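You operate a simulated robot arm through the tools that you are given. There is no shell and no other tool. Be economical: measure what you need, move in short steps, check, and stop when the job is done.

You run a simulated two-armed robot. Do the job below in one go: nothing can be reset, and whatever is moved stays where it is left.

TASK
Carry the two-handled tray with both arms and set it on the free end of the planning bench. Fetch the forming die and set it on top of the brown release sheet on the top of the assembly bench. Take the green test tab and put it on the blue block. Put one of the wedges from the ledge of the valve board on the shim plate. Stack the tub marked "WAX" from the top of the tool cart on top of the tub that says "filler". Put the yellow jet from the top of the tool cart on top of the pack there and the green jet on the grey panel there. The order is free.

It is judged by the outcome, as a careful person would: the job done as asked, and still so three seconds after it is handed in. It fails if anything else is knocked over, pushed out of place, dropped, spilled or broken. Flat cloth is picked up by pressing the open fingertips on it (5 to 10 N) and closing them slowly along it; thin cloth reads only 2 to 8 mm in the jaws.

THE ROBOT
Two 7-joint arms with fingered hands on one trunk, on a base that drives. Base frame: it is fixed to the floor where the robot stands at the start and does not move with it; the origin is under the middle of the robot, x ahead of it, y to its left, z up. Readings come in cm, degrees, newtons and seconds.
The left shoulder is at the start at [3, 12, 103.8], the right one opposite. With the tool pointing down near the work surface each hand reaches from about 16 to 68 cm from the robot's upright axis, wherever it stands, measured 20 degrees to its own side. Places, roughly: blue block (6x6x3 cm) [-270, -160, 90]; forming die (9x11x5 cm) [-50, -150, 90]; free end of the planning bench [280, 390, 90]; green test tab (4x5x3 cm) [-280, -160, 90]; grey panel [-450, 50, 75]; jet [-475, 25, 75]; pack [-475, 25, 75]; release sheet (21x16x4 cm) [60, 170, 80]; shim plate (13x7x2 cm) [-90, -160, 100]; tub [-475, 0, 75]; two-handled tray (32x17x4 cm) [50, -10, 90]; wedge (4x3x10 cm) [-480, -210, 80]. Payload 4 kg a hand.
Tool frame (each hand has its own): the origin (TCP) lies between the finger pads and is the grasp point; the fingertips stand 1.9 cm ahead of it; z points along the fingers, y is the line along which they close. Largest opening 12 cm; the body of the gripper starts 5.3 cm behind the TCP. The gripper is a hand of 3 fingers: y runs from the thumb to the fingers, the wrist lies at [0, 0, -21.9] in the tool frame.
Orientation is told as [roll, pitch, yaw] about the base's x, y, z axes, in that order, counted from this pose: with the fingers straight down and closing along the base's y, the tool's x points along the base's -x, its y along +y and its z along -z.

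THE INTERFACE
- The arms move only by the tool drive_tool. It takes "left_deltas", "right_deltas" or both (then of equal length, played together; a hand with none holds still); each is a list of rows, each an object of numbers (a shift or turn left out is 0): "x", "y", "z": the shift along the tool's x, y, z in mm; "wx", "wy", "wz": the turn, a rotation vector about the tool's x, y, z in degrees. In form: [{"x": .., "y": .., "z": .., "wx": .., "wy": .., "wz": ..}, ...]. A call has 1 to 10 rows; each row shifts and turns the commanded pose from where the row before left it, along the tool's axes as they then stand. Each row takes 0.2 s and may step no farther than 5 cm and 8.6 degrees from the row before; otherwise, the whole call is refused. A pose out of reach is approached as far as the arm can. The call stops where the force on the tool passes 40 N (or 10 N more than at its start, if that is more) or the arm is blocked; 0.2 s more then pass. In this call time passes only in rows, and 0.2 s behind the last. The reply holds the time, the measured pose of the TCP, the force on the tool along the base axes, the opening and the grip force, in the units named above and with some noise, with the torque about the TCP (base axes, N m) and any sound that the robot's microphone picked up, and new pictures: "views" is both (left out), scene, wrist or none (wrist: the cameras of the hands that moved).
- Cameras (640 x 400 px; columns grow to the right, rows downward): "scene" is now at [5.2, -2.92, 158.78]; the picture's right is [-0.36, -0.93, 0.00], its down [-0.69, 0.26, -0.68] and it looks along [0.63, -0.24, -0.73] (base axes); focal length 296 px, centre (320, 200). "left" rides on the left gripper at [-6.6, -0.3, -7.9] in its tool frame; the picture's right is [0.05, -1.00, 0.00], its down [0.76, 0.04, -0.64] and it looks along [0.64, 0.03, 0.77] (tool axes); focal length 251 px, centre (320, 200). "right" rides on the right gripper at [6.6, -0.4, -7.9] in its tool frame; the picture's right is [0.05, 1.00, 0.00], its down [-0.76, 0.04, -0.64] and it looks along [-0.64, 0.04, 0.77] (tool axes); focal length 251 px, centre (320, 200).
- lift_body(by): slides the trunk up (or, below 0, down) by that many cm; the arms and the scene camera ride with it, the base frame stays. It gives what a move gives, with no picture.
- drive_base(legs): drives the robot by 1 to 6 legs, each [ahead, turn to the left] in cm and degrees, along the robot's own axes; the way and the turn of a leg run together, so that a leg with both is an arc; at most 150 cm and 180 degrees a leg. The arms and the cameras ride along, it lands a little off, and it stops where it bumps. It gives what a move gives, and a new picture of the scene camera.
- finger_targets(finger1, finger2, thumb_bend, hand): sets how far each is bent, from 0 (flat) to 100 (curled in); at 30 the hand is open as for a grip, at 70 the pads meet at the TCP. One left out holds its place. A second passes; each finger stops where it meets its share of the squeeze, and holds until it gets a number again. It is the only way to open and close the hand. It gives what a move gives, with no picture; readings hold the bend of each and the force on the fingers (four entries, about 0 where the hand has none), thumb and palm.
- aim_head(pan, tilt): turns the head with the scene camera to pan (to the left, within 120 degrees either way) and tilt (down, from -29 to 69), counted from straight ahead of the robot. It gives what a move gives, and a new picture of the scene camera.
- measure_at(camera, pixels): for up to 12 pixels [column, row] of the newest picture of that camera ("zoom" is the newest enlarged one), the place [x, y, z] in the base frame of the surface seen there, good to about 0.2 cm. The clock stands still meanwhile.
- enlarge(camera, box): a new picture of the part [left, top, right, bottom] of that camera's present view, enlarged. The clock stands still meanwhile.
- close_job(): hands the job in; it is judged then, once.

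Work in short steps. Measure before you move; look again where a grasp or a placing could have gone wrong, and mend it. You have 131 turns and 260 pictures in all, those below and enlarged ones among them. Open the grippers and draw the arms clear of the work before you hand the job in, unless the task says otherwise; then end with one line.

The tools are called as name(argument=value, ...) on one line, values as JSON. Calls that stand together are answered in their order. drive_tool: Moves the arms, as the interface text tells. Its arguments: {"type":"object","properties":{"left_deltas":{"type":"array"},"right_deltas":{"type":"array"},"views":{"type":"string","enum":["both","scene","wrist","none"]}},"required":[]} The other tools are called the same way: lift_body (by) slides the trunk up or down; finger_targets (finger1, finger2, thumb_bend, hand) moves the fingers one by one; drive_base (legs) drives the base; aim_head (pan, tilt) turns the head that bears the scene camera; measure_at (camera, pixels) gives the place of the surface under pixels of a picture; enlarge (camera, box) takes an enlarged picture of a part of a camera's view; close_job () hands the job in.

At the start:

```text
time: 0.0
left_tcp_pos: [48.74, 1.34, 113.48]
left_tool_rot: [0.0, 0.0, -1.4]
left_force: [0.5, 0.6, 1.0]
left_ft_torque: [0.01, -0.03, 0.02]
left_width: 11.98
left_finger_force: 0.0
left_shape: jaw
left_bend: [30.0, 30.0, 30.0]
left_finger forces: [0.0, 0.0, 0.0, 0.1, 0.0, 0.0]
right_tcp_pos: [50.22, -34.7, 107.99]
right_tool_rot: [0.0, 0.0, -1.4]
right_force: [-0.3, -0.3, -0.7]
right_ft_torque: [-0.01, 0.0, 0.04]
right_width: 11.99
right_finger_force: 0.1
right_shape: jaw
right_bend: [30.0, 30.0, 30.0]
right_finger forces: [0.1, 0.1, 0.1, 0.1, 0.0, 0.1]
trunk travel left (down, up): [-25.0, 29.0]
robot x, y, heading: [0.3, -0.1, -0.1]
head pan, tilt: [-21.1, 47.2]
```

scene: 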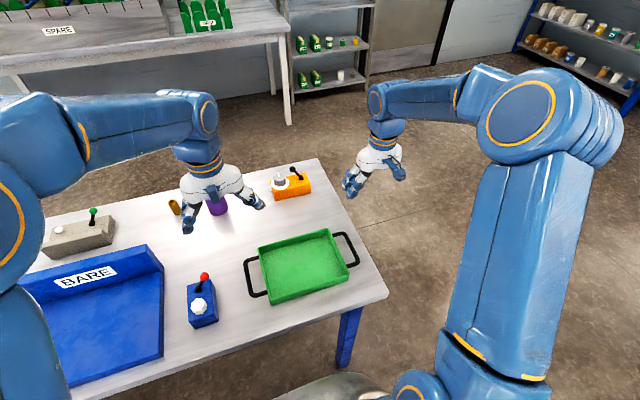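
right: 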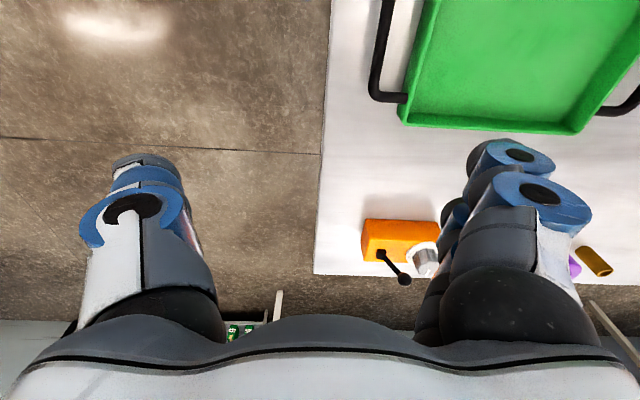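
left: 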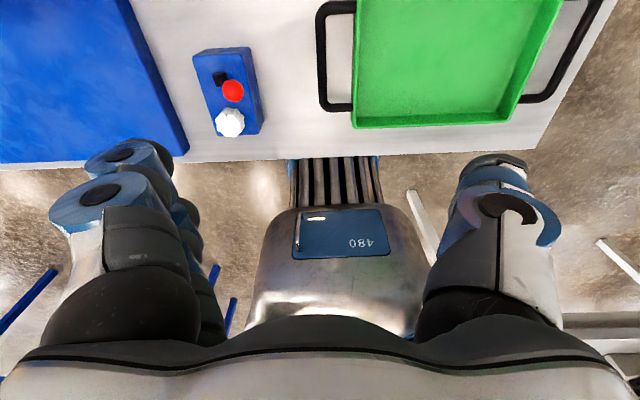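

The tray lies ahead with handles near (256,279) and (350,248). I measure the tray, handles and surroundings.

measure_at(camera="scene", pixels=[[247, 278], [254, 296], [246, 262], [356, 248], [346, 233], [357, 264], [305, 270], [268, 300], [262, 250], [330, 232], [353, 268], [370, 295]])

enlarge(camera="scene", box=[220, 200, 400, 320])

aim_head(pan=60, tilt=20)

```text
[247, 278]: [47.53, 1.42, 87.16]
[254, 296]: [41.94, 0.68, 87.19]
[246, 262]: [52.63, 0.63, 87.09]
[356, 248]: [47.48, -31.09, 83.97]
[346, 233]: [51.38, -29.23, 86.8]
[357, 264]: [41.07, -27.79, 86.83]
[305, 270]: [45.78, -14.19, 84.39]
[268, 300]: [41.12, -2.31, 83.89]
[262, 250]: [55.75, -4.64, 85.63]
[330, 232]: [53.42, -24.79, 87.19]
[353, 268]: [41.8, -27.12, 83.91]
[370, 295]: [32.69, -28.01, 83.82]
```

```text
3.33 times, centred on (310, 260) of scene
```

zoom: 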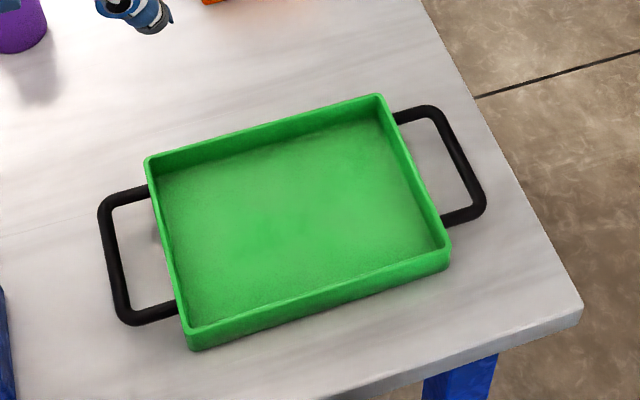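

```text
time: 1.5
left_tcp_pos: [48.76, 1.43, 113.45]
left_tool_rot: [0.1, 0.0, -1.4]
left_force: [0.7, -1.0, 0.1]
left_ft_torque: [-0.02, 0.01, 0.01]
left_width: 11.97
left_finger_force: 0.1
left_shape: jaw
left_bend: [30.0, 30.0, 30.0]
left_finger forces: [0.0, 0.0, 0.1, 0.0, 0.0, 0.0]
right_tcp_pos: [50.33, -34.7, 107.93]
right_tool_rot: [-0.1, 0.0, -1.4]
right_force: [-0.6, 0.0, -0.4]
right_ft_torque: [0.01, 0.01, 0.02]
right_width: 11.99
right_finger_force: 0.2
right_shape: jaw
right_bend: [30.0, 30.0, 30.0]
right_finger forces: [0.1, 0.0, 0.0, 0.0, 0.0, 0.1]
trunk travel left (down, up): [-25.0, 29.0]
robot x, y, heading: [0.02, -0.1, -0.1]
head pan, tilt: [60.0, 20.0]
```

scene: 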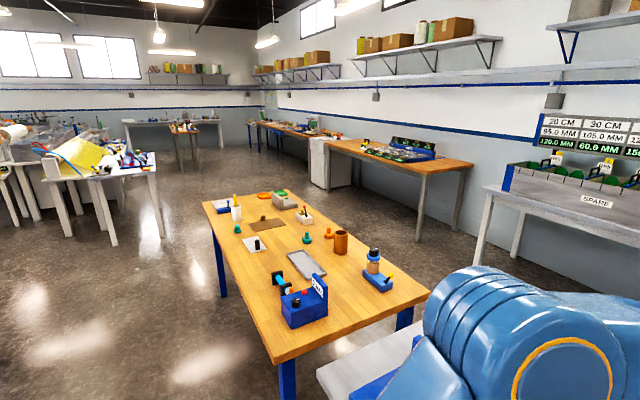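

The bench with the brown sheet (265,223) is the assembly bench. I look around the rest of the room before acting.

measure_at(camera="scene", pixels=[[265, 223], [205, 202], [290, 190], [278, 362], [428, 293], [335, 140], [470, 165], [280, 122], [320, 136], [325, 190], [418, 242], [185, 125]])

enlarge(camera="scene", box=[240, 90, 480, 240])

aim_head(pan=120, tilt=20)

aim_head(pan=-60, tilt=20)

aim_head(pan=-120, tilt=20)

aim_head(pan=0, tilt=15)

```text
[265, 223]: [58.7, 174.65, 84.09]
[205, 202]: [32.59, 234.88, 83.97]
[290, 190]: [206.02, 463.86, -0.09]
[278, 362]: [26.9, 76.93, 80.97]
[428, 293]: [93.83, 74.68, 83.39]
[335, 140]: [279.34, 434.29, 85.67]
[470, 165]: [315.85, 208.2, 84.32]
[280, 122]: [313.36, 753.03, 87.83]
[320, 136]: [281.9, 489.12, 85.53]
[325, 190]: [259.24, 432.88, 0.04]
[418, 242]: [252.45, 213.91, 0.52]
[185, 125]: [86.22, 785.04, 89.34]
```

```text
2.67 times, centred on (360, 165) of scene
```

zoom: 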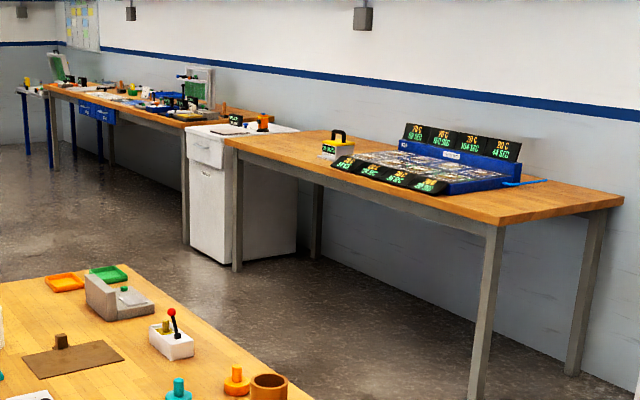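

```text
time: 2.8
left_tcp_pos: [48.79, 1.44, 113.57]
left_tool_rot: [-0.1, 0.0, -1.4]
left_force: [0.1, -0.3, -1.1]
left_ft_torque: [-0.04, -0.01, -0.01]
left_width: 12.0
left_finger_force: 0.1
left_shape: jaw
left_bend: [30.0, 30.0, 30.0]
left_finger forces: [0.1, 0.0, 0.0, 0.0, 0.0, 0.0]
right_tcp_pos: [50.22, -34.8, 108.0]
right_tool_rot: [0.0, 0.0, -1.4]
right_force: [-0.9, -0.6, -0.5]
right_ft_torque: [-0.03, -0.02, -0.03]
right_width: 11.98
right_finger_force: 0.0
right_shape: jaw
right_bend: [30.0, 30.0, 30.0]
right_finger forces: [0.1, 0.0, 0.0, 0.0, 0.0, 0.0]
trunk travel left (down, up): [-25.0, 29.0]
robot x, y, heading: [-0.34, -0.35, 0.3]
head pan, tilt: [120.0, 20.0]
```

scene: 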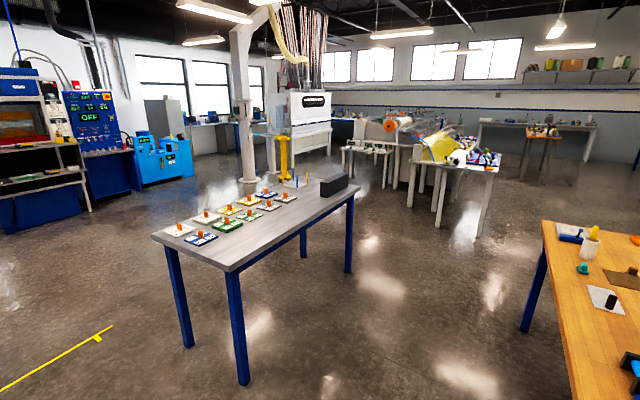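

```text
time: 5.5
left_tcp_pos: [48.77, 1.48, 113.53]
left_tool_rot: [0.0, 0.0, -1.4]
left_force: [0.4, -0.3, -0.3]
left_ft_torque: [0.0, 0.0, 0.03]
left_width: 11.99
left_finger_force: 0.1
left_shape: jaw
left_bend: [30.0, 30.0, 30.0]
left_finger forces: [0.0, 0.0, 0.0, 0.0, 0.0, 0.0]
right_tcp_pos: [50.26, -34.77, 108.07]
right_tool_rot: [0.1, 0.1, -1.3]
right_force: [0.4, -0.3, -0.2]
right_ft_torque: [-0.01, 0.0, 0.01]
right_width: 11.98
right_finger_force: 0.0
right_shape: jaw
right_bend: [30.0, 30.0, 30.0]
right_finger forces: [0.1, 0.0, 0.1, 0.1, 0.1, 0.0]
trunk travel left (down, up): [-25.0, 29.0]
robot x, y, heading: [0.24, 0.04, -0.1]
head pan, tilt: [-60.0, 20.0]
```

scene: 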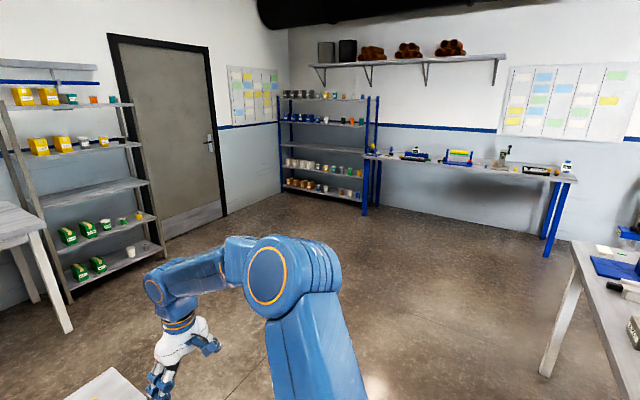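

```text
time: 6.8
left_tcp_pos: [48.62, 1.51, 113.42]
left_tool_rot: [0.0, 0.0, -1.4]
left_force: [-0.6, -0.1, -0.8]
left_ft_torque: [-0.02, 0.01, -0.01]
left_width: 11.98
left_finger_force: 0.1
left_shape: jaw
left_bend: [30.0, 30.0, 30.0]
left_finger forces: [0.0, 0.1, 0.0, 0.0, 0.1, 0.1]
right_tcp_pos: [50.38, -34.76, 108.06]
right_tool_rot: [0.0, -0.1, -1.4]
right_force: [-0.2, -0.1, 0.5]
right_ft_torque: [0.0, 0.02, -0.02]
right_width: 11.98
right_finger_force: 0.0
right_shape: jaw
right_bend: [30.0, 30.0, 30.0]
right_finger forces: [0.0, 0.0, 0.0, 0.0, 0.0, 0.0]
trunk travel left (down, up): [-25.0, 29.0]
robot x, y, heading: [0.04, -0.04, 0.2]
head pan, tilt: [-120.0, 20.0]
```

scene: 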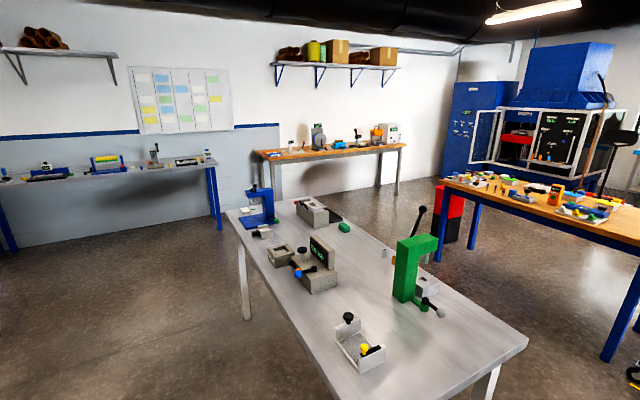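

```text
time: 8.8
left_tcp_pos: [48.72, 1.49, 113.43]
left_tool_rot: [0.0, 0.0, -1.4]
left_force: [0.3, 1.5, 0.1]
left_ft_torque: [-0.01, 0.02, 0.02]
left_width: 12.0
left_finger_force: 0.2
left_shape: jaw
left_bend: [30.0, 30.0, 30.0]
left_finger forces: [0.1, 0.0, 0.0, 0.0, 0.0, 0.0]
right_tcp_pos: [50.31, -34.62, 108.02]
right_tool_rot: [0.1, 0.0, -1.5]
right_force: [0.0, 0.7, 0.2]
right_ft_torque: [0.02, 0.05, 0.0]
right_width: 11.99
right_finger_force: 0.0
right_shape: jaw
right_bend: [30.0, 30.0, 30.0]
right_finger forces: [0.0, 0.1, 0.1, 0.1, 0.0, 0.1]
trunk travel left (down, up): [-25.0, 29.0]
robot x, y, heading: [-0.24, -0.14, 0.1]
head pan, tilt: [0.0, 15.0]
```

scene: 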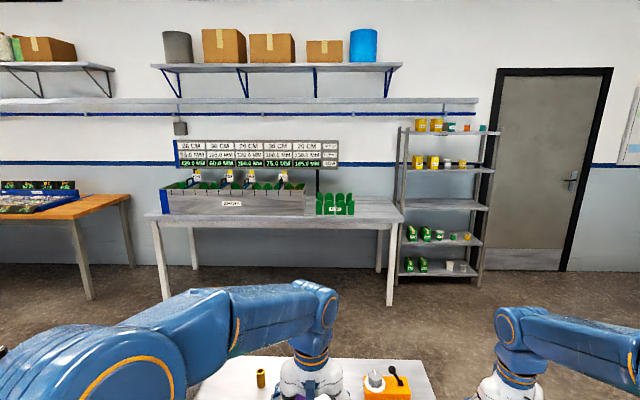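

The planning bench is the wooden one on the wall (x 259–320, y 208–430). I turn back to the tray to measure its handles precisely.

aim_head(pan=-21, tilt=47)

enlarge(camera="scene", box=[220, 210, 380, 310])

```text
time: 9.8
left_tcp_pos: [48.81, 1.29, 113.54]
left_tool_rot: [-0.1, 0.0, -1.4]
left_force: [-0.7, 0.7, 0.7]
left_ft_torque: [0.01, -0.02, 0.0]
left_width: 12.0
left_finger_force: 0.1
left_shape: jaw
left_bend: [30.0, 30.0, 30.0]
left_finger forces: [0.0, 0.1, 0.0, 0.0, 0.0, 0.1]
right_tcp_pos: [50.21, -34.79, 107.97]
right_tool_rot: [0.0, 0.0, -1.4]
right_force: [-0.4, 0.9, -0.1]
right_ft_torque: [0.02, -0.05, -0.01]
right_width: 11.96
right_finger_force: 0.0
right_shape: jaw
right_bend: [30.0, 30.0, 30.0]
right_finger forces: [0.0, 0.0, 0.0, 0.1, 0.0, 0.0]
trunk travel left (down, up): [-25.0, 29.0]
robot x, y, heading: [-0.05, 0.04, -0.0]
head pan, tilt: [-21.0, 47.0]
```

scene: 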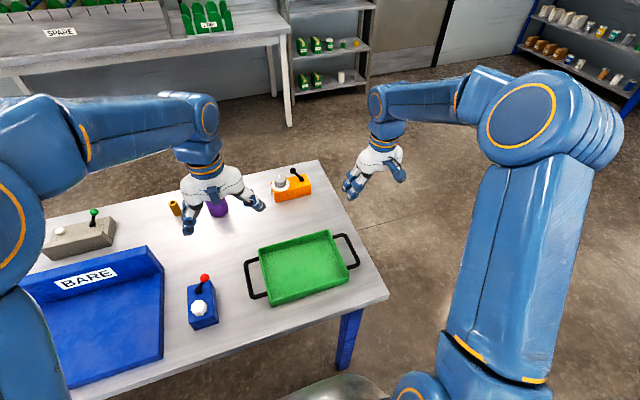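

```text
4.00 times, centred on (300, 260) of scene
```

zoom: 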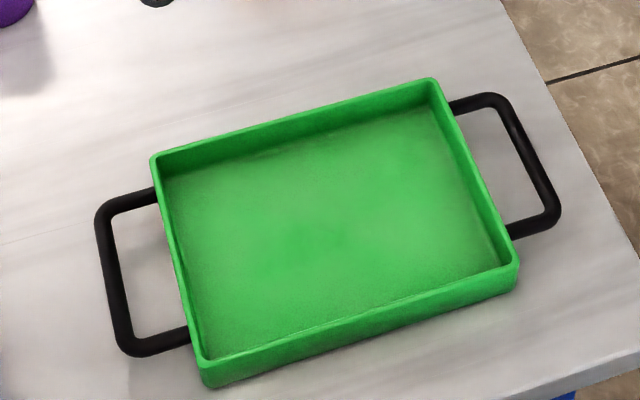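

The handle bars show clearly in the zoom; I measure points along both bars, tray rims and corners.

measure_at(camera="zoom", pixels=[[104, 250], [112, 275], [120, 320], [522, 140], [532, 165], [545, 195], [154, 157], [432, 82], [517, 262], [205, 365], [130, 240], [340, 220]])

```text
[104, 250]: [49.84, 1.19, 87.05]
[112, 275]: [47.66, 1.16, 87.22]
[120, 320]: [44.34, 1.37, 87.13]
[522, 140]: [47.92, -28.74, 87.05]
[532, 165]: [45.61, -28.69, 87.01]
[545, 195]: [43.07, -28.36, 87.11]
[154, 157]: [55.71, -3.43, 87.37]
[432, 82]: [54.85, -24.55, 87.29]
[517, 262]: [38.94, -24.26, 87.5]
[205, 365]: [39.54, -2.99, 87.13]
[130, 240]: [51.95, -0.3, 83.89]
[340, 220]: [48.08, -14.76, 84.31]
```

Left bar lies at y≈1.2 (x≈47.4), right at y≈−28.6 (x≈46), z top 87.1. I preset both hands to a narrow opening so that the inner finger fits the 3.8 cm handle gap.

finger_targets(hand="left", finger1=57, finger2=57, thumb_bend=57)

finger_targets(hand="right", finger1=57, finger2=57, thumb_bend=57)

drive_tool(left_deltas=[{"x": 7, "z": 45}, {"x": 7, "z": 45}, {"z": 45}, {"z": 45}], right_deltas=[{"x": 14, "y": 20, "z": 30}, {"x": 14, "y": 20, "z": 30}, {"x": 14, "y": 20, "z": 30}, {"z": 35}])

```text
time: 10.8
left_tcp_pos: [48.63, 1.44, 113.59]
left_tool_rot: [0.1, 0.1, -1.4]
left_force: [-0.5, 0.0, 0.7]
left_ft_torque: [0.02, 0.01, 0.01]
left_width: 5.05
left_finger_force: 0.0
left_shape: fingers
left_bend: [56.0, 56.0, 56.0]
left_finger forces: [0.1, 0.0, 0.1, 0.0, 0.0, 0.0]
right_tcp_pos: [50.39, -34.71, 108.0]
right_tool_rot: [-0.1, 0.0, -1.5]
right_force: [0.3, 0.1, 0.4]
right_ft_torque: [-0.01, -0.01, 0.03]
right_width: 11.99
right_finger_force: 0.1
right_shape: jaw
right_bend: [30.0, 30.0, 30.0]
right_finger forces: [0.0, 0.1, 0.1, 0.0, 0.1, 0.1]
trunk travel left (down, up): [-25.0, 29.0]
robot x, y, heading: [0.2, 0.05, 0.0]
head pan, tilt: [-21.0, 47.0]
```

```text
time: 11.8
left_tcp_pos: [48.77, 1.31, 113.4]
left_tool_rot: [-0.1, 0.0, -1.4]
left_force: [-0.8, -0.4, 0.4]
left_ft_torque: [0.02, 0.0, -0.02]
left_width: 5.04
left_finger_force: 0.1
left_shape: fingers
left_bend: [56.0, 56.0, 56.0]
left_finger forces: [0.0, 0.1, 0.1, 0.0, 0.1, 0.1]
right_tcp_pos: [50.29, -34.67, 108.04]
right_tool_rot: [0.0, 0.0, -1.3]
right_force: [-0.5, 0.0, 0.4]
right_ft_torque: [-0.01, -0.02, 0.01]
right_width: 5.05
right_finger_force: 0.0
right_shape: fingers
right_bend: [56.0, 56.0, 56.0]
right_finger forces: [0.0, 0.1, 0.0, 0.1, 0.0, 0.0]
trunk travel left (down, up): [-25.0, 29.0]
robot x, y, heading: [-0.01, -0.16, 0.1]
head pan, tilt: [-21.0, 47.0]
```

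```text
time: 12.8
left_tcp_pos: [47.35, 1.26, 95.49]
left_tool_rot: [0.0, 0.1, -1.4]
left_force: [-1.2, -0.7, 0.7]
left_ft_torque: [0.03, 0.02, 0.0]
left_width: 5.05
left_finger_force: 0.0
left_shape: fingers
left_bend: [56.0, 56.0, 56.0]
left_finger forces: [0.1, 0.1, 0.1, 0.1, 0.0, 0.1]
right_tcp_pos: [46.33, -28.67, 95.48]
right_tool_rot: [-0.1, 0.0, -1.3]
right_force: [-0.3, 0.0, -0.2]
right_ft_torque: [0.0, -0.03, -0.01]
right_width: 5.02
right_finger_force: 0.0
right_shape: fingers
right_bend: [56.0, 56.0, 56.0]
right_finger forces: [0.1, 0.0, 0.1, 0.0, 0.0, 0.0]
trunk travel left (down, up): [-25.0, 29.0]
robot x, y, heading: [0.01, 0.08, -0.1]
head pan, tilt: [-21.0, 47.0]
```

scene: 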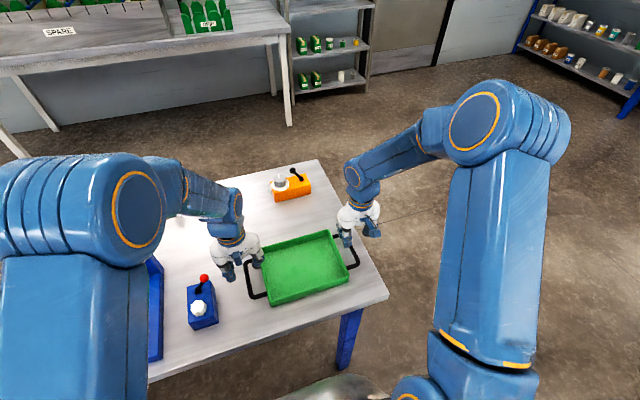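
right: 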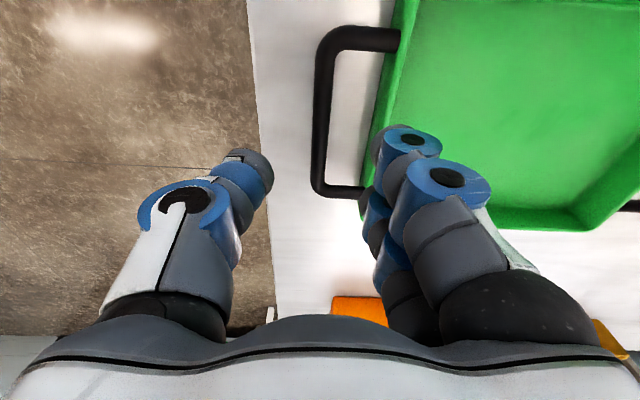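
left: 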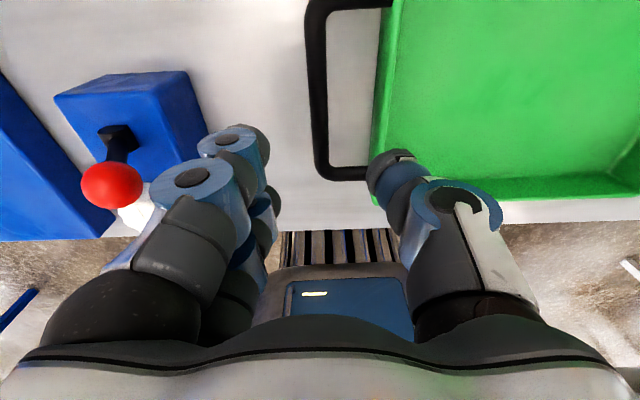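

Hands are centred over the bars. I narrow them a little more and descend to the bars.

finger_targets(hand="left", finger1=60, finger2=60, thumb_bend=60)

finger_targets(hand="right", finger1=60, finger2=60, thumb_bend=60)

drive_tool(left_deltas=[{"z": 30}, {"z": 20}, {"z": 15}, {"z": 12}, {"z": 11}], right_deltas=[{"z": 30}, {"z": 20}, {"z": 15}, {"z": 12}, {"z": 11}], views="wrist")

```text
time: 13.8
left_tcp_pos: [47.34, 1.39, 95.48]
left_tool_rot: [0.0, 0.0, -1.4]
left_force: [0.0, -0.2, 0.0]
left_ft_torque: [-0.02, 0.03, 0.02]
left_width: 3.86
left_finger_force: 0.0
left_shape: fingers
left_bend: [60.0, 60.0, 60.0]
left_finger forces: [0.1, 0.0, 0.1, 0.0, 0.0, 0.0]
right_tcp_pos: [46.19, -28.72, 95.74]
right_tool_rot: [0.0, 0.0, -1.4]
right_force: [-0.8, -0.4, -0.8]
right_ft_torque: [-0.01, -0.02, 0.0]
right_width: 5.02
right_finger_force: 0.0
right_shape: fingers
right_bend: [56.0, 56.0, 56.0]
right_finger forces: [0.0, 0.0, 0.1, 0.0, 0.0, 0.1]
trunk travel left (down, up): [-25.0, 29.0]
robot x, y, heading: [-0.05, -0.3, -0.2]
head pan, tilt: [-21.0, 47.0]
```

```text
time: 14.8
left_tcp_pos: [47.25, 1.3, 95.48]
left_tool_rot: [0.0, 0.0, -1.4]
left_force: [-0.7, -0.1, 0.4]
left_ft_torque: [0.0, 0.0, -0.02]
left_width: 3.86
left_finger_force: 0.0
left_shape: fingers
left_bend: [60.0, 60.0, 60.0]
left_finger forces: [0.0, 0.0, 0.0, 0.0, 0.0, 0.0]
right_tcp_pos: [46.15, -28.64, 95.61]
right_tool_rot: [0.0, 0.0, -1.3]
right_force: [-0.9, 0.7, -0.7]
right_ft_torque: [0.02, 0.02, 0.02]
right_width: 3.83
right_finger_force: 0.1
right_shape: fingers
right_bend: [60.0, 60.0, 60.0]
right_finger forces: [0.1, 0.1, 0.0, 0.0, 0.0, 0.0]
trunk travel left (down, up): [-25.0, 29.0]
robot x, y, heading: [0.43, -0.13, 0.0]
head pan, tilt: [-21.0, 47.0]
```

```text
time: 16.0
left_tcp_pos: [47.46, 1.71, 86.97]
left_tool_rot: [0.0, -0.1, -1.2]
left_force: [0.5, 11.5, 12.2]
left_ft_torque: [-0.6, 0.01, 0.0]
left_width: 3.39
left_finger_force: 8.2
left_shape: fingers
left_bend: [60.0, 60.0, 62.0]
left_finger forces: [0.0, 0.0, 0.0, 0.0, 15.8, 0.1]
right_tcp_pos: [46.17, -28.68, 86.82]
right_tool_rot: [-0.1, 0.0, -1.5]
right_force: [0.0, -4.8, 1.8]
right_ft_torque: [0.07, -0.01, -0.02]
right_width: 3.68
right_finger_force: 2.6
right_shape: fingers
right_bend: [61.0, 61.0, 60.0]
right_finger forces: [2.2, 2.4, 0.1, 0.0, 0.0, 0.1]
trunk travel left (down, up): [-25.0, 29.0]
robot x, y, heading: [0.04, 0.06, 0.0]
head pan, tilt: [-21.0, 47.0]
```

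right: 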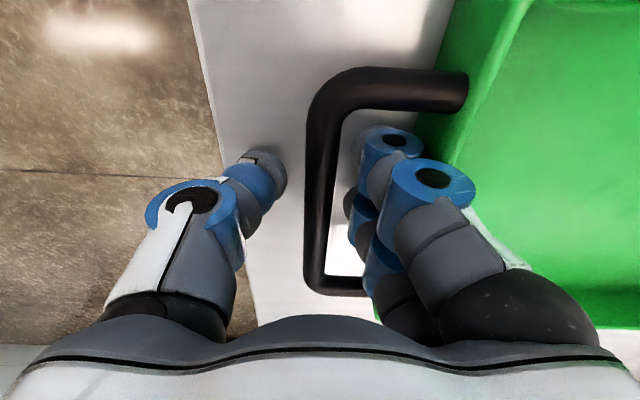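
left: 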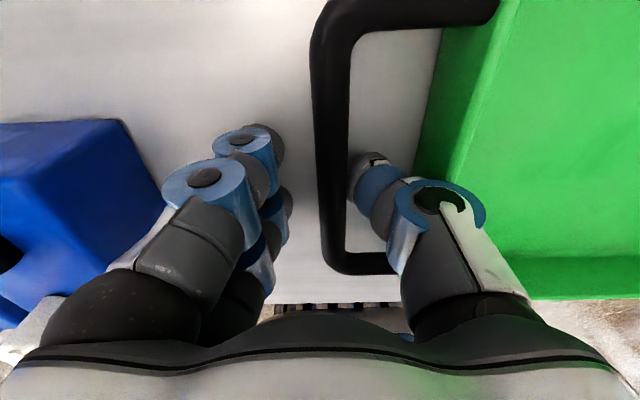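

Both inner digits are inside the handles, lightly touching the tray walls. I close both hands on the bars.

finger_targets(hand="left", finger1=75, finger2=75, thumb_bend=75)

finger_targets(hand="right", finger1=75, finger2=75, thumb_bend=75)

```text
time: 17.0
left_tcp_pos: [47.34, 1.56, 86.85]
left_tool_rot: [0.1, 0.0, -1.5]
left_force: [-0.1, 2.7, 1.1]
left_ft_torque: [-0.6, 0.03, 0.01]
left_width: 1.33
left_finger_force: 17.8
left_shape: fingers
left_bend: [73.0, 73.0, 67.0]
left_finger forces: [3.4, 3.5, 0.1, 0.0, 29.0, 0.0]
right_tcp_pos: [46.29, -28.81, 86.78]
right_tool_rot: [0.0, 0.1, -1.4]
right_force: [-2.2, -5.2, 0.2]
right_ft_torque: [0.02, -0.02, 0.04]
right_width: 3.67
right_finger_force: 2.2
right_shape: fingers
right_bend: [61.0, 61.0, 60.0]
right_finger forces: [2.1, 2.4, 0.0, 0.0, 0.0, 0.1]
trunk travel left (down, up): [-25.0, 29.0]
robot x, y, heading: [-0.01, 0.05, 0.0]
head pan, tilt: [-21.0, 47.0]
```

```text
time: 18.0
left_tcp_pos: [47.44, 1.35, 86.79]
left_tool_rot: [0.0, 0.0, -1.4]
left_force: [-0.6, -2.5, -0.8]
left_ft_torque: [-0.49, 0.02, -0.04]
left_width: 1.32
left_finger_force: 14.8
left_shape: fingers
left_bend: [73.0, 73.0, 67.0]
left_finger forces: [2.6, 2.9, 0.0, 0.0, 23.8, 0.1]
right_tcp_pos: [46.24, -28.73, 86.7]
right_tool_rot: [-0.1, 0.2, -1.3]
right_force: [0.2, 2.1, -0.3]
right_ft_torque: [-0.02, 0.01, 0.0]
right_width: 1.33
right_finger_force: 8.9
right_shape: fingers
right_bend: [73.0, 73.0, 69.0]
right_finger forces: [5.3, 5.0, 0.0, 0.0, 8.0, 0.0]
trunk travel left (down, up): [-25.0, 29.0]
robot x, y, heading: [0.05, 0.23, 0.0]
head pan, tilt: [-21.0, 47.0]
```

Both hold the bars (1.33 cm). I squeeze harder and lift the trunk 10 cm.

finger_targets(hand="left", finger1=85, finger2=85, thumb_bend=80)

finger_targets(hand="right", finger1=85, finger2=85, thumb_bend=80)

lift_body(by=12)

aim_head(pan=20, tilt=47)

```text
time: 19.0
left_tcp_pos: [47.37, 1.43, 86.83]
left_tool_rot: [0.0, -0.1, -1.3]
left_force: [-0.9, -0.1, -0.4]
left_ft_torque: [-0.98, 0.04, -0.05]
left_width: 1.18
left_finger_force: 29.1
left_shape: fingers
left_bend: [77.0, 77.0, 68.0]
left_finger forces: [8.9, 9.1, 0.1, 0.0, 40.4, 0.0]
right_tcp_pos: [46.24, -28.76, 86.75]
right_tool_rot: [0.0, 0.1, -1.4]
right_force: [0.0, -0.4, 0.1]
right_ft_torque: [0.0, 0.0, -0.01]
right_width: 1.32
right_finger_force: 9.2
right_shape: fingers
right_bend: [73.0, 73.0, 69.0]
right_finger forces: [4.5, 4.2, 0.1, 0.0, 9.6, 0.0]
trunk travel left (down, up): [-25.0, 29.0]
robot x, y, heading: [-0.32, 0.11, 0.2]
head pan, tilt: [-21.0, 47.0]
```

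```text
time: 20.0
left_tcp_pos: [47.36, 1.51, 86.84]
left_tool_rot: [-0.1, 0.0, -1.3]
left_force: [1.0, -3.9, 1.6]
left_ft_torque: [-1.27, 0.07, 0.04]
left_width: 1.22
left_finger_force: 32.5
left_shape: fingers
left_bend: [77.0, 77.0, 68.0]
left_finger forces: [8.0, 8.0, 0.0, 0.0, 48.7, 0.1]
right_tcp_pos: [46.41, -28.73, 86.79]
right_tool_rot: [0.1, 0.1, -1.3]
right_force: [-0.4, 3.6, -7.9]
right_ft_torque: [0.0, 0.04, -0.02]
right_width: 0.82
right_finger_force: 17.7
right_shape: fingers
right_bend: [81.0, 81.0, 73.0]
right_finger forces: [10.8, 10.7, 0.0, 0.1, 13.9, 0.0]
trunk travel left (down, up): [-25.0, 29.0]
robot x, y, heading: [0.24, 0.17, -0.1]
head pan, tilt: [-21.0, 47.0]
```

```text
time: 21.5
left_tcp_pos: [47.48, 1.4, 98.75]
left_tool_rot: [0.0, 0.0, -1.5]
left_force: [0.5, -4.5, 0.6]
left_ft_torque: [-1.15, 0.11, 0.08]
left_width: 1.22
left_finger_force: 30.8
left_shape: fingers
left_bend: [77.0, 77.0, 68.0]
left_finger forces: [7.8, 7.7, 0.0, 0.0, 45.5, 0.0]
right_tcp_pos: [46.28, -28.74, 98.66]
right_tool_rot: [0.0, 0.1, -1.4]
right_force: [0.5, 5.8, -7.5]
right_ft_torque: [0.0, 0.06, -0.02]
right_width: 0.81
right_finger_force: 17.6
right_shape: fingers
right_bend: [81.0, 81.0, 73.0]
right_finger forces: [11.0, 10.7, 0.1, 0.0, 13.3, 0.0]
trunk travel left (down, up): [-37.0, 17.0]
robot x, y, heading: [-0.09, 0.12, -0.1]
head pan, tilt: [-21.0, 47.0]
```

```text
time: 22.6
left_tcp_pos: [47.35, 1.48, 98.69]
left_tool_rot: [0.0, 0.0, -1.4]
left_force: [-0.4, -5.1, 0.2]
left_ft_torque: [-1.16, 0.09, 0.07]
left_width: 1.23
left_finger_force: 29.8
left_shape: fingers
left_bend: [77.0, 77.0, 68.0]
left_finger forces: [7.8, 7.5, 0.0, 0.0, 44.7, 0.0]
right_tcp_pos: [46.26, -28.59, 98.67]
right_tool_rot: [0.0, 0.2, -1.5]
right_force: [0.4, 5.9, -7.7]
right_ft_torque: [0.03, 0.03, -0.04]
right_width: 0.83
right_finger_force: 17.0
right_shape: fingers
right_bend: [81.0, 81.0, 73.0]
right_finger forces: [10.9, 10.7, 0.0, 0.0, 13.2, 0.1]
trunk travel left (down, up): [-37.0, 17.0]
robot x, y, heading: [0.09, 0.05, 0.3]
head pan, tilt: [20.0, 47.0]
```

scene: 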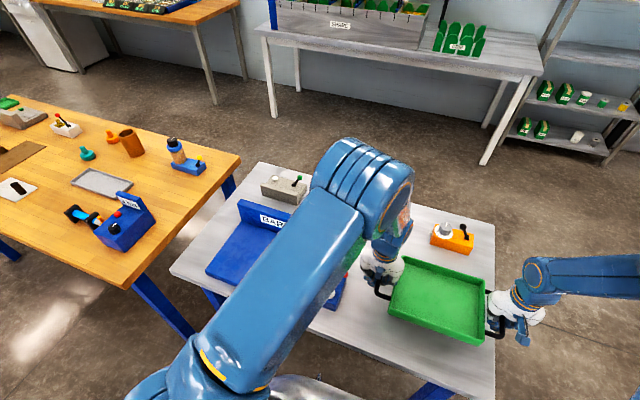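

The tray is held level and clear. I survey obstacles behind for the route before driving.

aim_head(pan=120, tilt=30)

measure_at(camera="scene", pixels=[[155, 205], [235, 235], [352, 155], [545, 190], [570, 330], [440, 150], [500, 150], [270, 170]])

aim_head(pan=-120, tilt=30)

measure_at(camera="scene", pixels=[[230, 175], [310, 165], [525, 305], [430, 380], [440, 130], [610, 200], [370, 330], [420, 235]])

```text
time: 24.3
left_tcp_pos: [47.4, 1.43, 98.77]
left_tool_rot: [0.0, 0.0, -1.4]
left_force: [-0.9, -4.7, 0.1]
left_ft_torque: [-1.13, 0.08, 0.05]
left_width: 1.23
left_finger_force: 30.2
left_shape: fingers
left_bend: [77.0, 77.0, 68.0]
left_finger forces: [7.8, 7.6, 0.0, 0.0, 44.4, 0.0]
right_tcp_pos: [46.28, -28.7, 98.74]
right_tool_rot: [0.0, 0.1, -1.5]
right_force: [0.7, 5.6, -6.7]
right_ft_torque: [0.01, 0.03, -0.01]
right_width: 0.79
right_finger_force: 17.1
right_shape: fingers
right_bend: [81.0, 81.0, 73.0]
right_finger forces: [10.8, 10.7, 0.1, 0.1, 13.2, 0.0]
trunk travel left (down, up): [-37.0, 17.0]
robot x, y, heading: [0.34, 0.25, -0.2]
head pan, tilt: [120.0, 30.0]
```

scene: 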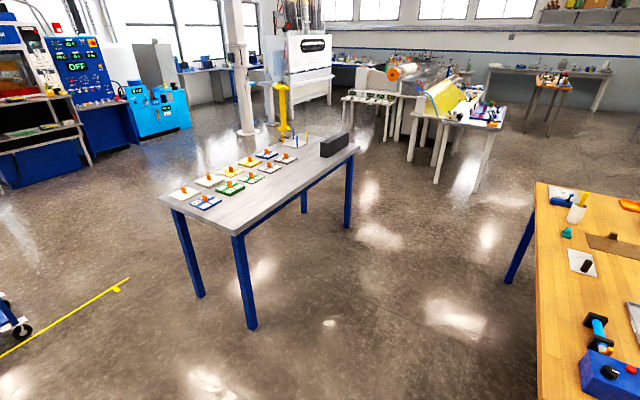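

```text
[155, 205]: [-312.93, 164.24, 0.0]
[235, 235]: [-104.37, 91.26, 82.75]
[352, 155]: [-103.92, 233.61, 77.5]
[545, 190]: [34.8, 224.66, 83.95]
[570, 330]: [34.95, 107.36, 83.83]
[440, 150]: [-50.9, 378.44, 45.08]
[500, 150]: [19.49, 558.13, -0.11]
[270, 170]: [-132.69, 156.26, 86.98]
```

```text
time: 27.7
left_tcp_pos: [47.5, 1.39, 98.74]
left_tool_rot: [0.0, 0.0, -1.5]
left_force: [-0.2, -5.7, 0.3]
left_ft_torque: [-1.13, 0.06, 0.06]
left_width: 1.25
left_finger_force: 29.8
left_shape: fingers
left_bend: [77.0, 77.0, 68.0]
left_finger forces: [7.8, 7.6, 0.0, 0.0, 44.2, 0.1]
right_tcp_pos: [46.38, -28.79, 98.7]
right_tool_rot: [0.0, 0.0, -1.4]
right_force: [-0.2, 5.5, -6.9]
right_ft_torque: [-0.01, 0.04, -0.05]
right_width: 0.83
right_finger_force: 17.2
right_shape: fingers
right_bend: [81.0, 81.0, 73.0]
right_finger forces: [10.9, 10.5, 0.0, 0.1, 13.3, 0.0]
trunk travel left (down, up): [-37.0, 17.0]
robot x, y, heading: [-0.34, 0.33, 0.3]
head pan, tilt: [-120.0, 30.0]
```

scene: 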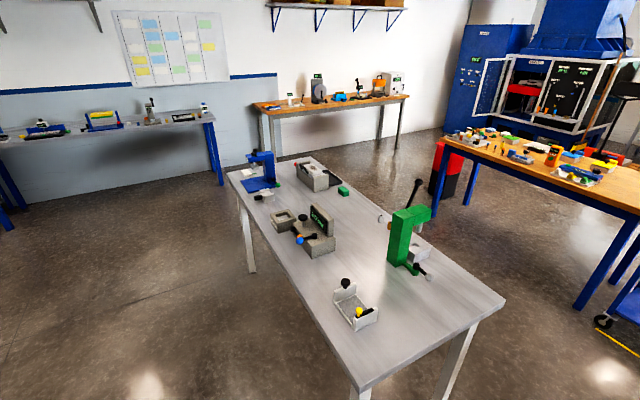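

```text
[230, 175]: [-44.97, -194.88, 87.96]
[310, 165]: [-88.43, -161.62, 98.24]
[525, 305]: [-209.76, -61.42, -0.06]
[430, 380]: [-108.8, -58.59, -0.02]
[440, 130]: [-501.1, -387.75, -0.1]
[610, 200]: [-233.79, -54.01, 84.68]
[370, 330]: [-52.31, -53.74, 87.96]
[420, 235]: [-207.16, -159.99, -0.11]
```

Route: back 38 cm, turn left, drive +y along x≈−38 between the assembly bench and test table, then diagonal to the planning bench. I aim the head ahead and start.

aim_head(pan=0, tilt=30)

drive_base(legs=[[-38, 0], [0, 90]])

```text
time: 29.7
left_tcp_pos: [47.35, 1.53, 98.76]
left_tool_rot: [0.1, 0.0, -1.4]
left_force: [0.6, -6.2, 0.4]
left_ft_torque: [-1.12, 0.06, 0.06]
left_width: 1.2
left_finger_force: 29.8
left_shape: fingers
left_bend: [77.0, 77.0, 68.0]
left_finger forces: [7.6, 7.7, 0.0, 0.0, 44.1, 0.0]
right_tcp_pos: [46.24, -28.73, 98.72]
right_tool_rot: [0.0, 0.1, -1.4]
right_force: [0.8, 6.0, -7.1]
right_ft_torque: [0.0, 0.02, -0.03]
right_width: 0.79
right_finger_force: 17.5
right_shape: fingers
right_bend: [81.0, 81.0, 73.0]
right_finger forces: [10.8, 10.7, 0.0, 0.0, 13.1, 0.1]
trunk travel left (down, up): [-37.0, 17.0]
robot x, y, heading: [0.11, 0.04, 0.1]
head pan, tilt: [0.0, 30.0]
```

scene: 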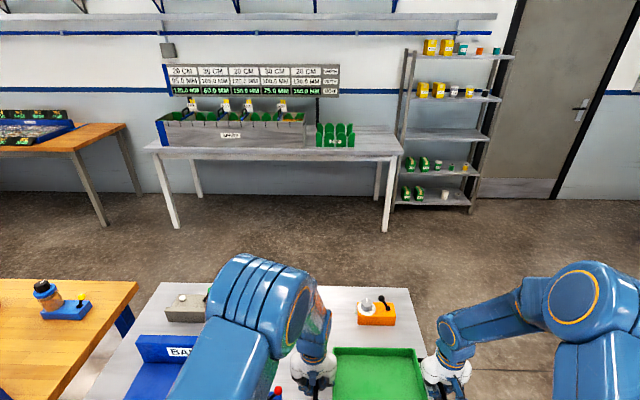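

```text
time: 34.2
left_tcp_pos: [-4.43, 33.67, 98.76]
left_tool_rot: [-0.3, 0.1, 42.6]
left_force: [-0.5, 1.5, -1.2]
left_ft_torque: [-0.67, -0.56, 0.06]
left_width: 1.13
left_finger_force: 30.0
left_shape: fingers
left_bend: [78.0, 78.0, 66.0]
left_finger forces: [7.4, 7.4, 0.0, 0.0, 46.1, 0.0]
right_tcp_pos: [15.69, 11.03, 98.57]
right_tool_rot: [-0.2, 0.2, 42.4]
right_force: [-0.4, 0.3, -7.2]
right_ft_torque: [-0.02, 0.01, -0.01]
right_width: 0.66
right_finger_force: 16.7
right_shape: fingers
right_bend: [82.0, 82.0, 73.0]
right_finger forces: [9.1, 9.3, 0.0, 0.1, 16.2, 0.0]
trunk travel left (down, up): [-37.0, 17.0]
robot x, y, heading: [-33.4, -5.06, 45.8]
head pan, tilt: [0.0, 30.0]
stopped in leg 2: the robot was blocked; the commanded pose is now the measured one
```

scene: 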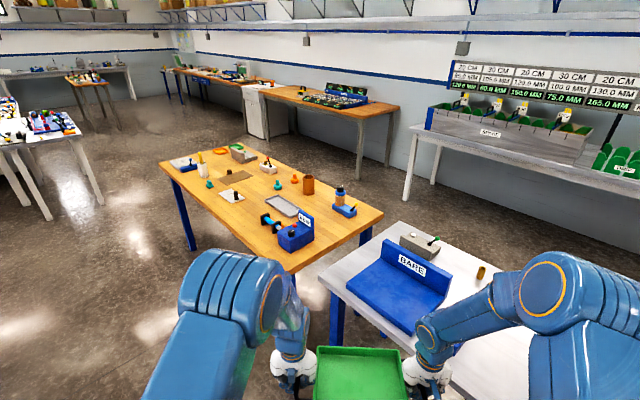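

The turn was blocked at 45°. I look at the rear-right and to the front for what touches.

aim_head(pan=-120, tilt=50)

aim_head(pan=-30, tilt=60)

aim_head(pan=110, tilt=50)

```text
time: 36.2
left_tcp_pos: [-4.29, 33.39, 98.69]
left_tool_rot: [-0.1, 0.1, 42.5]
left_force: [0.5, 0.6, -0.9]
left_ft_torque: [-0.68, -0.49, 0.1]
left_width: 1.14
left_finger_force: 30.4
left_shape: fingers
left_bend: [78.0, 78.0, 66.0]
left_finger forces: [7.4, 7.3, 0.1, 0.1, 46.0, 0.0]
right_tcp_pos: [15.83, 10.87, 98.71]
right_tool_rot: [-0.2, 0.3, 42.4]
right_force: [0.2, 0.3, -6.2]
right_ft_torque: [0.01, 0.06, -0.03]
right_width: 0.66
right_finger_force: 17.0
right_shape: fingers
right_bend: [82.0, 82.0, 73.0]
right_finger forces: [8.8, 9.2, 0.0, 0.1, 16.2, 0.1]
trunk travel left (down, up): [-37.0, 17.0]
robot x, y, heading: [-33.99, -4.87, 45.7]
head pan, tilt: [-120.0, 50.0]
```

scene: 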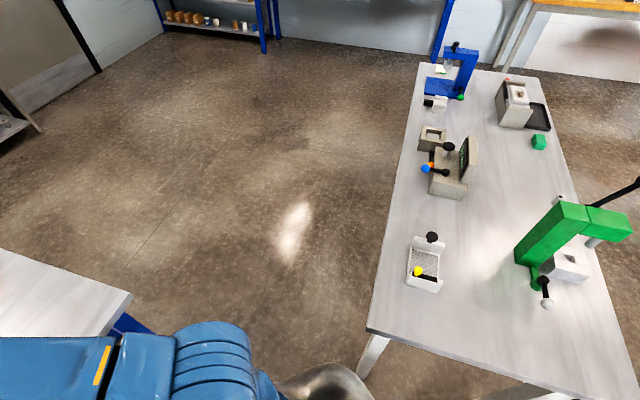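

```text
time: 37.9
left_tcp_pos: [-4.25, 33.37, 98.81]
left_tool_rot: [-0.2, 0.1, 42.5]
left_force: [0.9, 0.4, -0.1]
left_ft_torque: [-0.66, -0.53, 0.08]
left_width: 1.13
left_finger_force: 30.5
left_shape: fingers
left_bend: [78.0, 78.0, 66.0]
left_finger forces: [7.4, 7.3, 0.1, 0.0, 46.0, 0.1]
right_tcp_pos: [15.86, 10.81, 98.72]
right_tool_rot: [-0.1, 0.2, 42.5]
right_force: [-0.6, -0.5, -6.2]
right_ft_torque: [-0.01, 0.01, 0.0]
right_width: 0.66
right_finger_force: 17.1
right_shape: fingers
right_bend: [82.0, 82.0, 73.0]
right_finger forces: [8.8, 9.2, 0.0, 0.1, 16.1, 0.1]
trunk travel left (down, up): [-37.0, 17.0]
robot x, y, heading: [-33.68, -5.03, 45.6]
head pan, tilt: [-30.0, 60.0]
```

scene: 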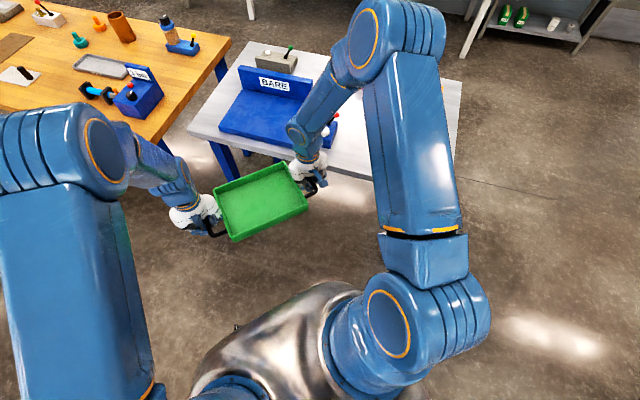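

```text
time: 40.1
left_tcp_pos: [-4.28, 33.35, 98.85]
left_tool_rot: [-0.1, 0.1, 42.5]
left_force: [0.3, -0.7, -0.4]
left_ft_torque: [-0.67, -0.51, 0.13]
left_width: 1.13
left_finger_force: 30.4
left_shape: fingers
left_bend: [78.0, 78.0, 66.0]
left_finger forces: [7.5, 7.4, 0.1, 0.1, 46.0, 0.0]
right_tcp_pos: [15.75, 10.83, 98.64]
right_tool_rot: [-0.1, 0.2, 42.3]
right_force: [-0.9, -0.9, -5.7]
right_ft_torque: [0.02, 0.05, 0.01]
right_width: 0.65
right_finger_force: 17.0
right_shape: fingers
right_bend: [82.0, 82.0, 73.0]
right_finger forces: [8.8, 9.1, 0.1, 0.0, 16.1, 0.1]
trunk travel left (down, up): [-37.0, 17.0]
robot x, y, heading: [-33.41, -5.29, 45.6]
head pan, tilt: [110.0, 50.0]
```

scene: 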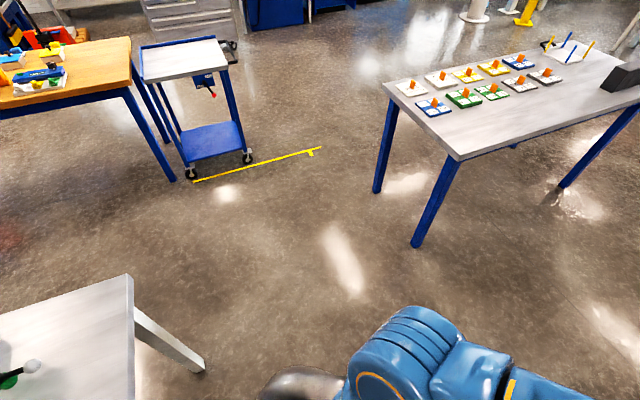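

The base rear sits against the press bench's corner leg. I pull ahead 15 cm and then finish the turn.

drive_base(legs=[[15, 0], [0, 60]])

aim_head(pan=0, tilt=40)

```text
time: 43.4
left_tcp_pos: [-29.52, 54.35, 98.75]
left_tool_rot: [-0.4, 0.0, 88.1]
left_force: [-1.4, 0.8, -0.9]
left_ft_torque: [-0.12, -0.81, 0.12]
left_width: 1.11
left_finger_force: 29.9
left_shape: fingers
left_bend: [78.0, 79.0, 67.0]
left_finger forces: [7.3, 7.1, 0.1, 0.1, 44.9, 0.0]
right_tcp_pos: [0.78, 52.84, 98.59]
right_tool_rot: [-0.3, 0.4, 87.9]
right_force: [0.3, -0.2, -6.0]
right_ft_torque: [0.01, -0.02, -0.01]
right_width: 0.64
right_finger_force: 17.0
right_shape: fingers
right_bend: [82.0, 82.0, 74.0]
right_finger forces: [9.1, 8.9, 0.0, 0.0, 16.1, 0.0]
trunk travel left (down, up): [-37.0, 17.0]
robot x, y, heading: [-15.96, 6.37, 92.4]
head pan, tilt: [110.0, 50.0]
stopped in leg 2: the robot was blocked; the commanded pose is now the measured one
```

scene: 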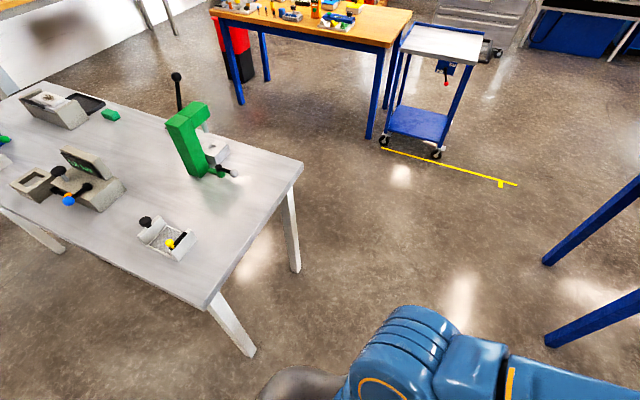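

```text
time: 45.3
left_tcp_pos: [-29.17, 54.28, 98.82]
left_tool_rot: [-0.2, 0.0, 88.0]
left_force: [-0.4, 0.8, -1.4]
left_ft_torque: [-0.08, -0.7, 0.18]
left_width: 1.12
left_finger_force: 29.7
left_shape: fingers
left_bend: [78.0, 79.0, 67.0]
left_finger forces: [7.4, 7.1, 0.0, 0.1, 45.1, 0.0]
right_tcp_pos: [1.06, 52.85, 98.79]
right_tool_rot: [-0.2, 0.3, 87.8]
right_force: [1.0, 0.0, -5.9]
right_ft_torque: [0.02, 0.02, 0.04]
right_width: 0.66
right_finger_force: 17.0
right_shape: fingers
right_bend: [82.0, 82.0, 74.0]
right_finger forces: [8.8, 8.9, 0.0, 0.0, 16.4, 0.1]
trunk travel left (down, up): [-37.0, 17.0]
robot x, y, heading: [-15.79, 6.03, 92.6]
head pan, tilt: [0.0, 40.0]
```

scene: 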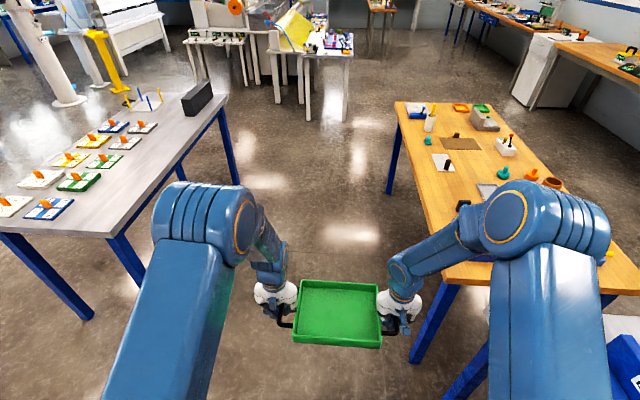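

Tray is fine; the rear corner met the tray table edge. I drive ahead 35 cm and then veer left a little to keep mid-aisle.

drive_base(legs=[[30, 0], [30, 14], [50, 0], [40, -14]])

```text
time: 53.7
left_tcp_pos: [-56.03, 201.77, 98.75]
left_tool_rot: [-0.2, 0.0, 87.6]
left_force: [-0.8, 0.5, -1.7]
left_ft_torque: [-0.11, -0.76, 0.1]
left_width: 1.15
left_finger_force: 30.4
left_shape: fingers
left_bend: [78.0, 79.0, 67.0]
left_finger forces: [7.1, 6.8, 0.0, 0.0, 46.0, 0.0]
right_tcp_pos: [-25.81, 200.17, 98.65]
right_tool_rot: [-0.1, 0.3, 87.6]
right_force: [1.5, -0.5, -5.3]
right_ft_torque: [-0.01, 0.07, 0.0]
right_width: 0.63
right_finger_force: 16.5
right_shape: fingers
right_bend: [82.0, 82.0, 74.0]
right_finger forces: [8.6, 8.5, 0.0, 0.0, 16.2, 0.1]
trunk travel left (down, up): [-37.0, 17.0]
robot x, y, heading: [-44.67, 153.6, 92.2]
head pan, tilt: [0.0, 40.0]
```

scene: 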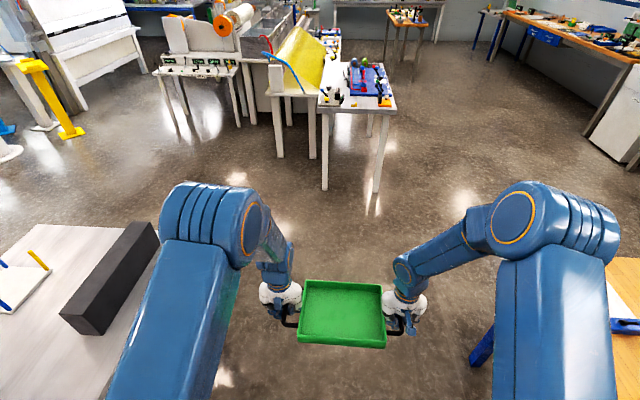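

Aisle is clear ahead. I measure the near edge of the yellow-film table ahead and drive to the far corner of the assembly bench.

measure_at(camera="scene", pixels=[[325, 185], [395, 105], [480, 340], [606, 300], [270, 155], [615, 140]])

drive_base(legs=[[98, 0], [0, -50]])

```text
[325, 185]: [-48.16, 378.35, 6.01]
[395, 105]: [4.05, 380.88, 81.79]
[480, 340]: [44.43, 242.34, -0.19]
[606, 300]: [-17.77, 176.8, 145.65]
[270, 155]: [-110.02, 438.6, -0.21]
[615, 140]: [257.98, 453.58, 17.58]
```

```text
time: 60.7
left_tcp_pos: [-23.57, 296.81, 98.75]
left_tool_rot: [-0.1, 0.0, 45.4]
left_force: [0.2, 0.1, -0.5]
left_ft_torque: [-0.48, -0.47, -0.16]
left_width: 1.16
left_finger_force: 28.8
left_shape: fingers
left_bend: [78.0, 79.0, 67.0]
left_finger forces: [6.6, 7.2, 0.0, 0.0, 43.8, 0.0]
right_tcp_pos: [-2.59, 275.19, 98.65]
right_tool_rot: [-0.1, 0.5, 45.0]
right_force: [0.8, -0.1, -7.0]
right_ft_torque: [-0.01, 0.08, -0.04]
right_width: 0.57
right_finger_force: 16.9
right_shape: fingers
right_bend: [82.0, 82.0, 74.0]
right_finger forces: [9.3, 8.6, 0.1, 0.1, 15.5, 0.1]
trunk travel left (down, up): [-37.0, 17.0]
robot x, y, heading: [-52.37, 257.01, 48.3]
head pan, tilt: [0.0, 40.0]
stopped in leg 2: the robot was blocked; the commanded pose is now the measured one
```

scene: 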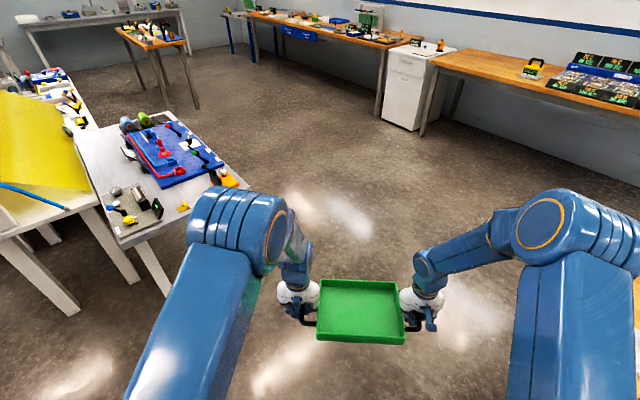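

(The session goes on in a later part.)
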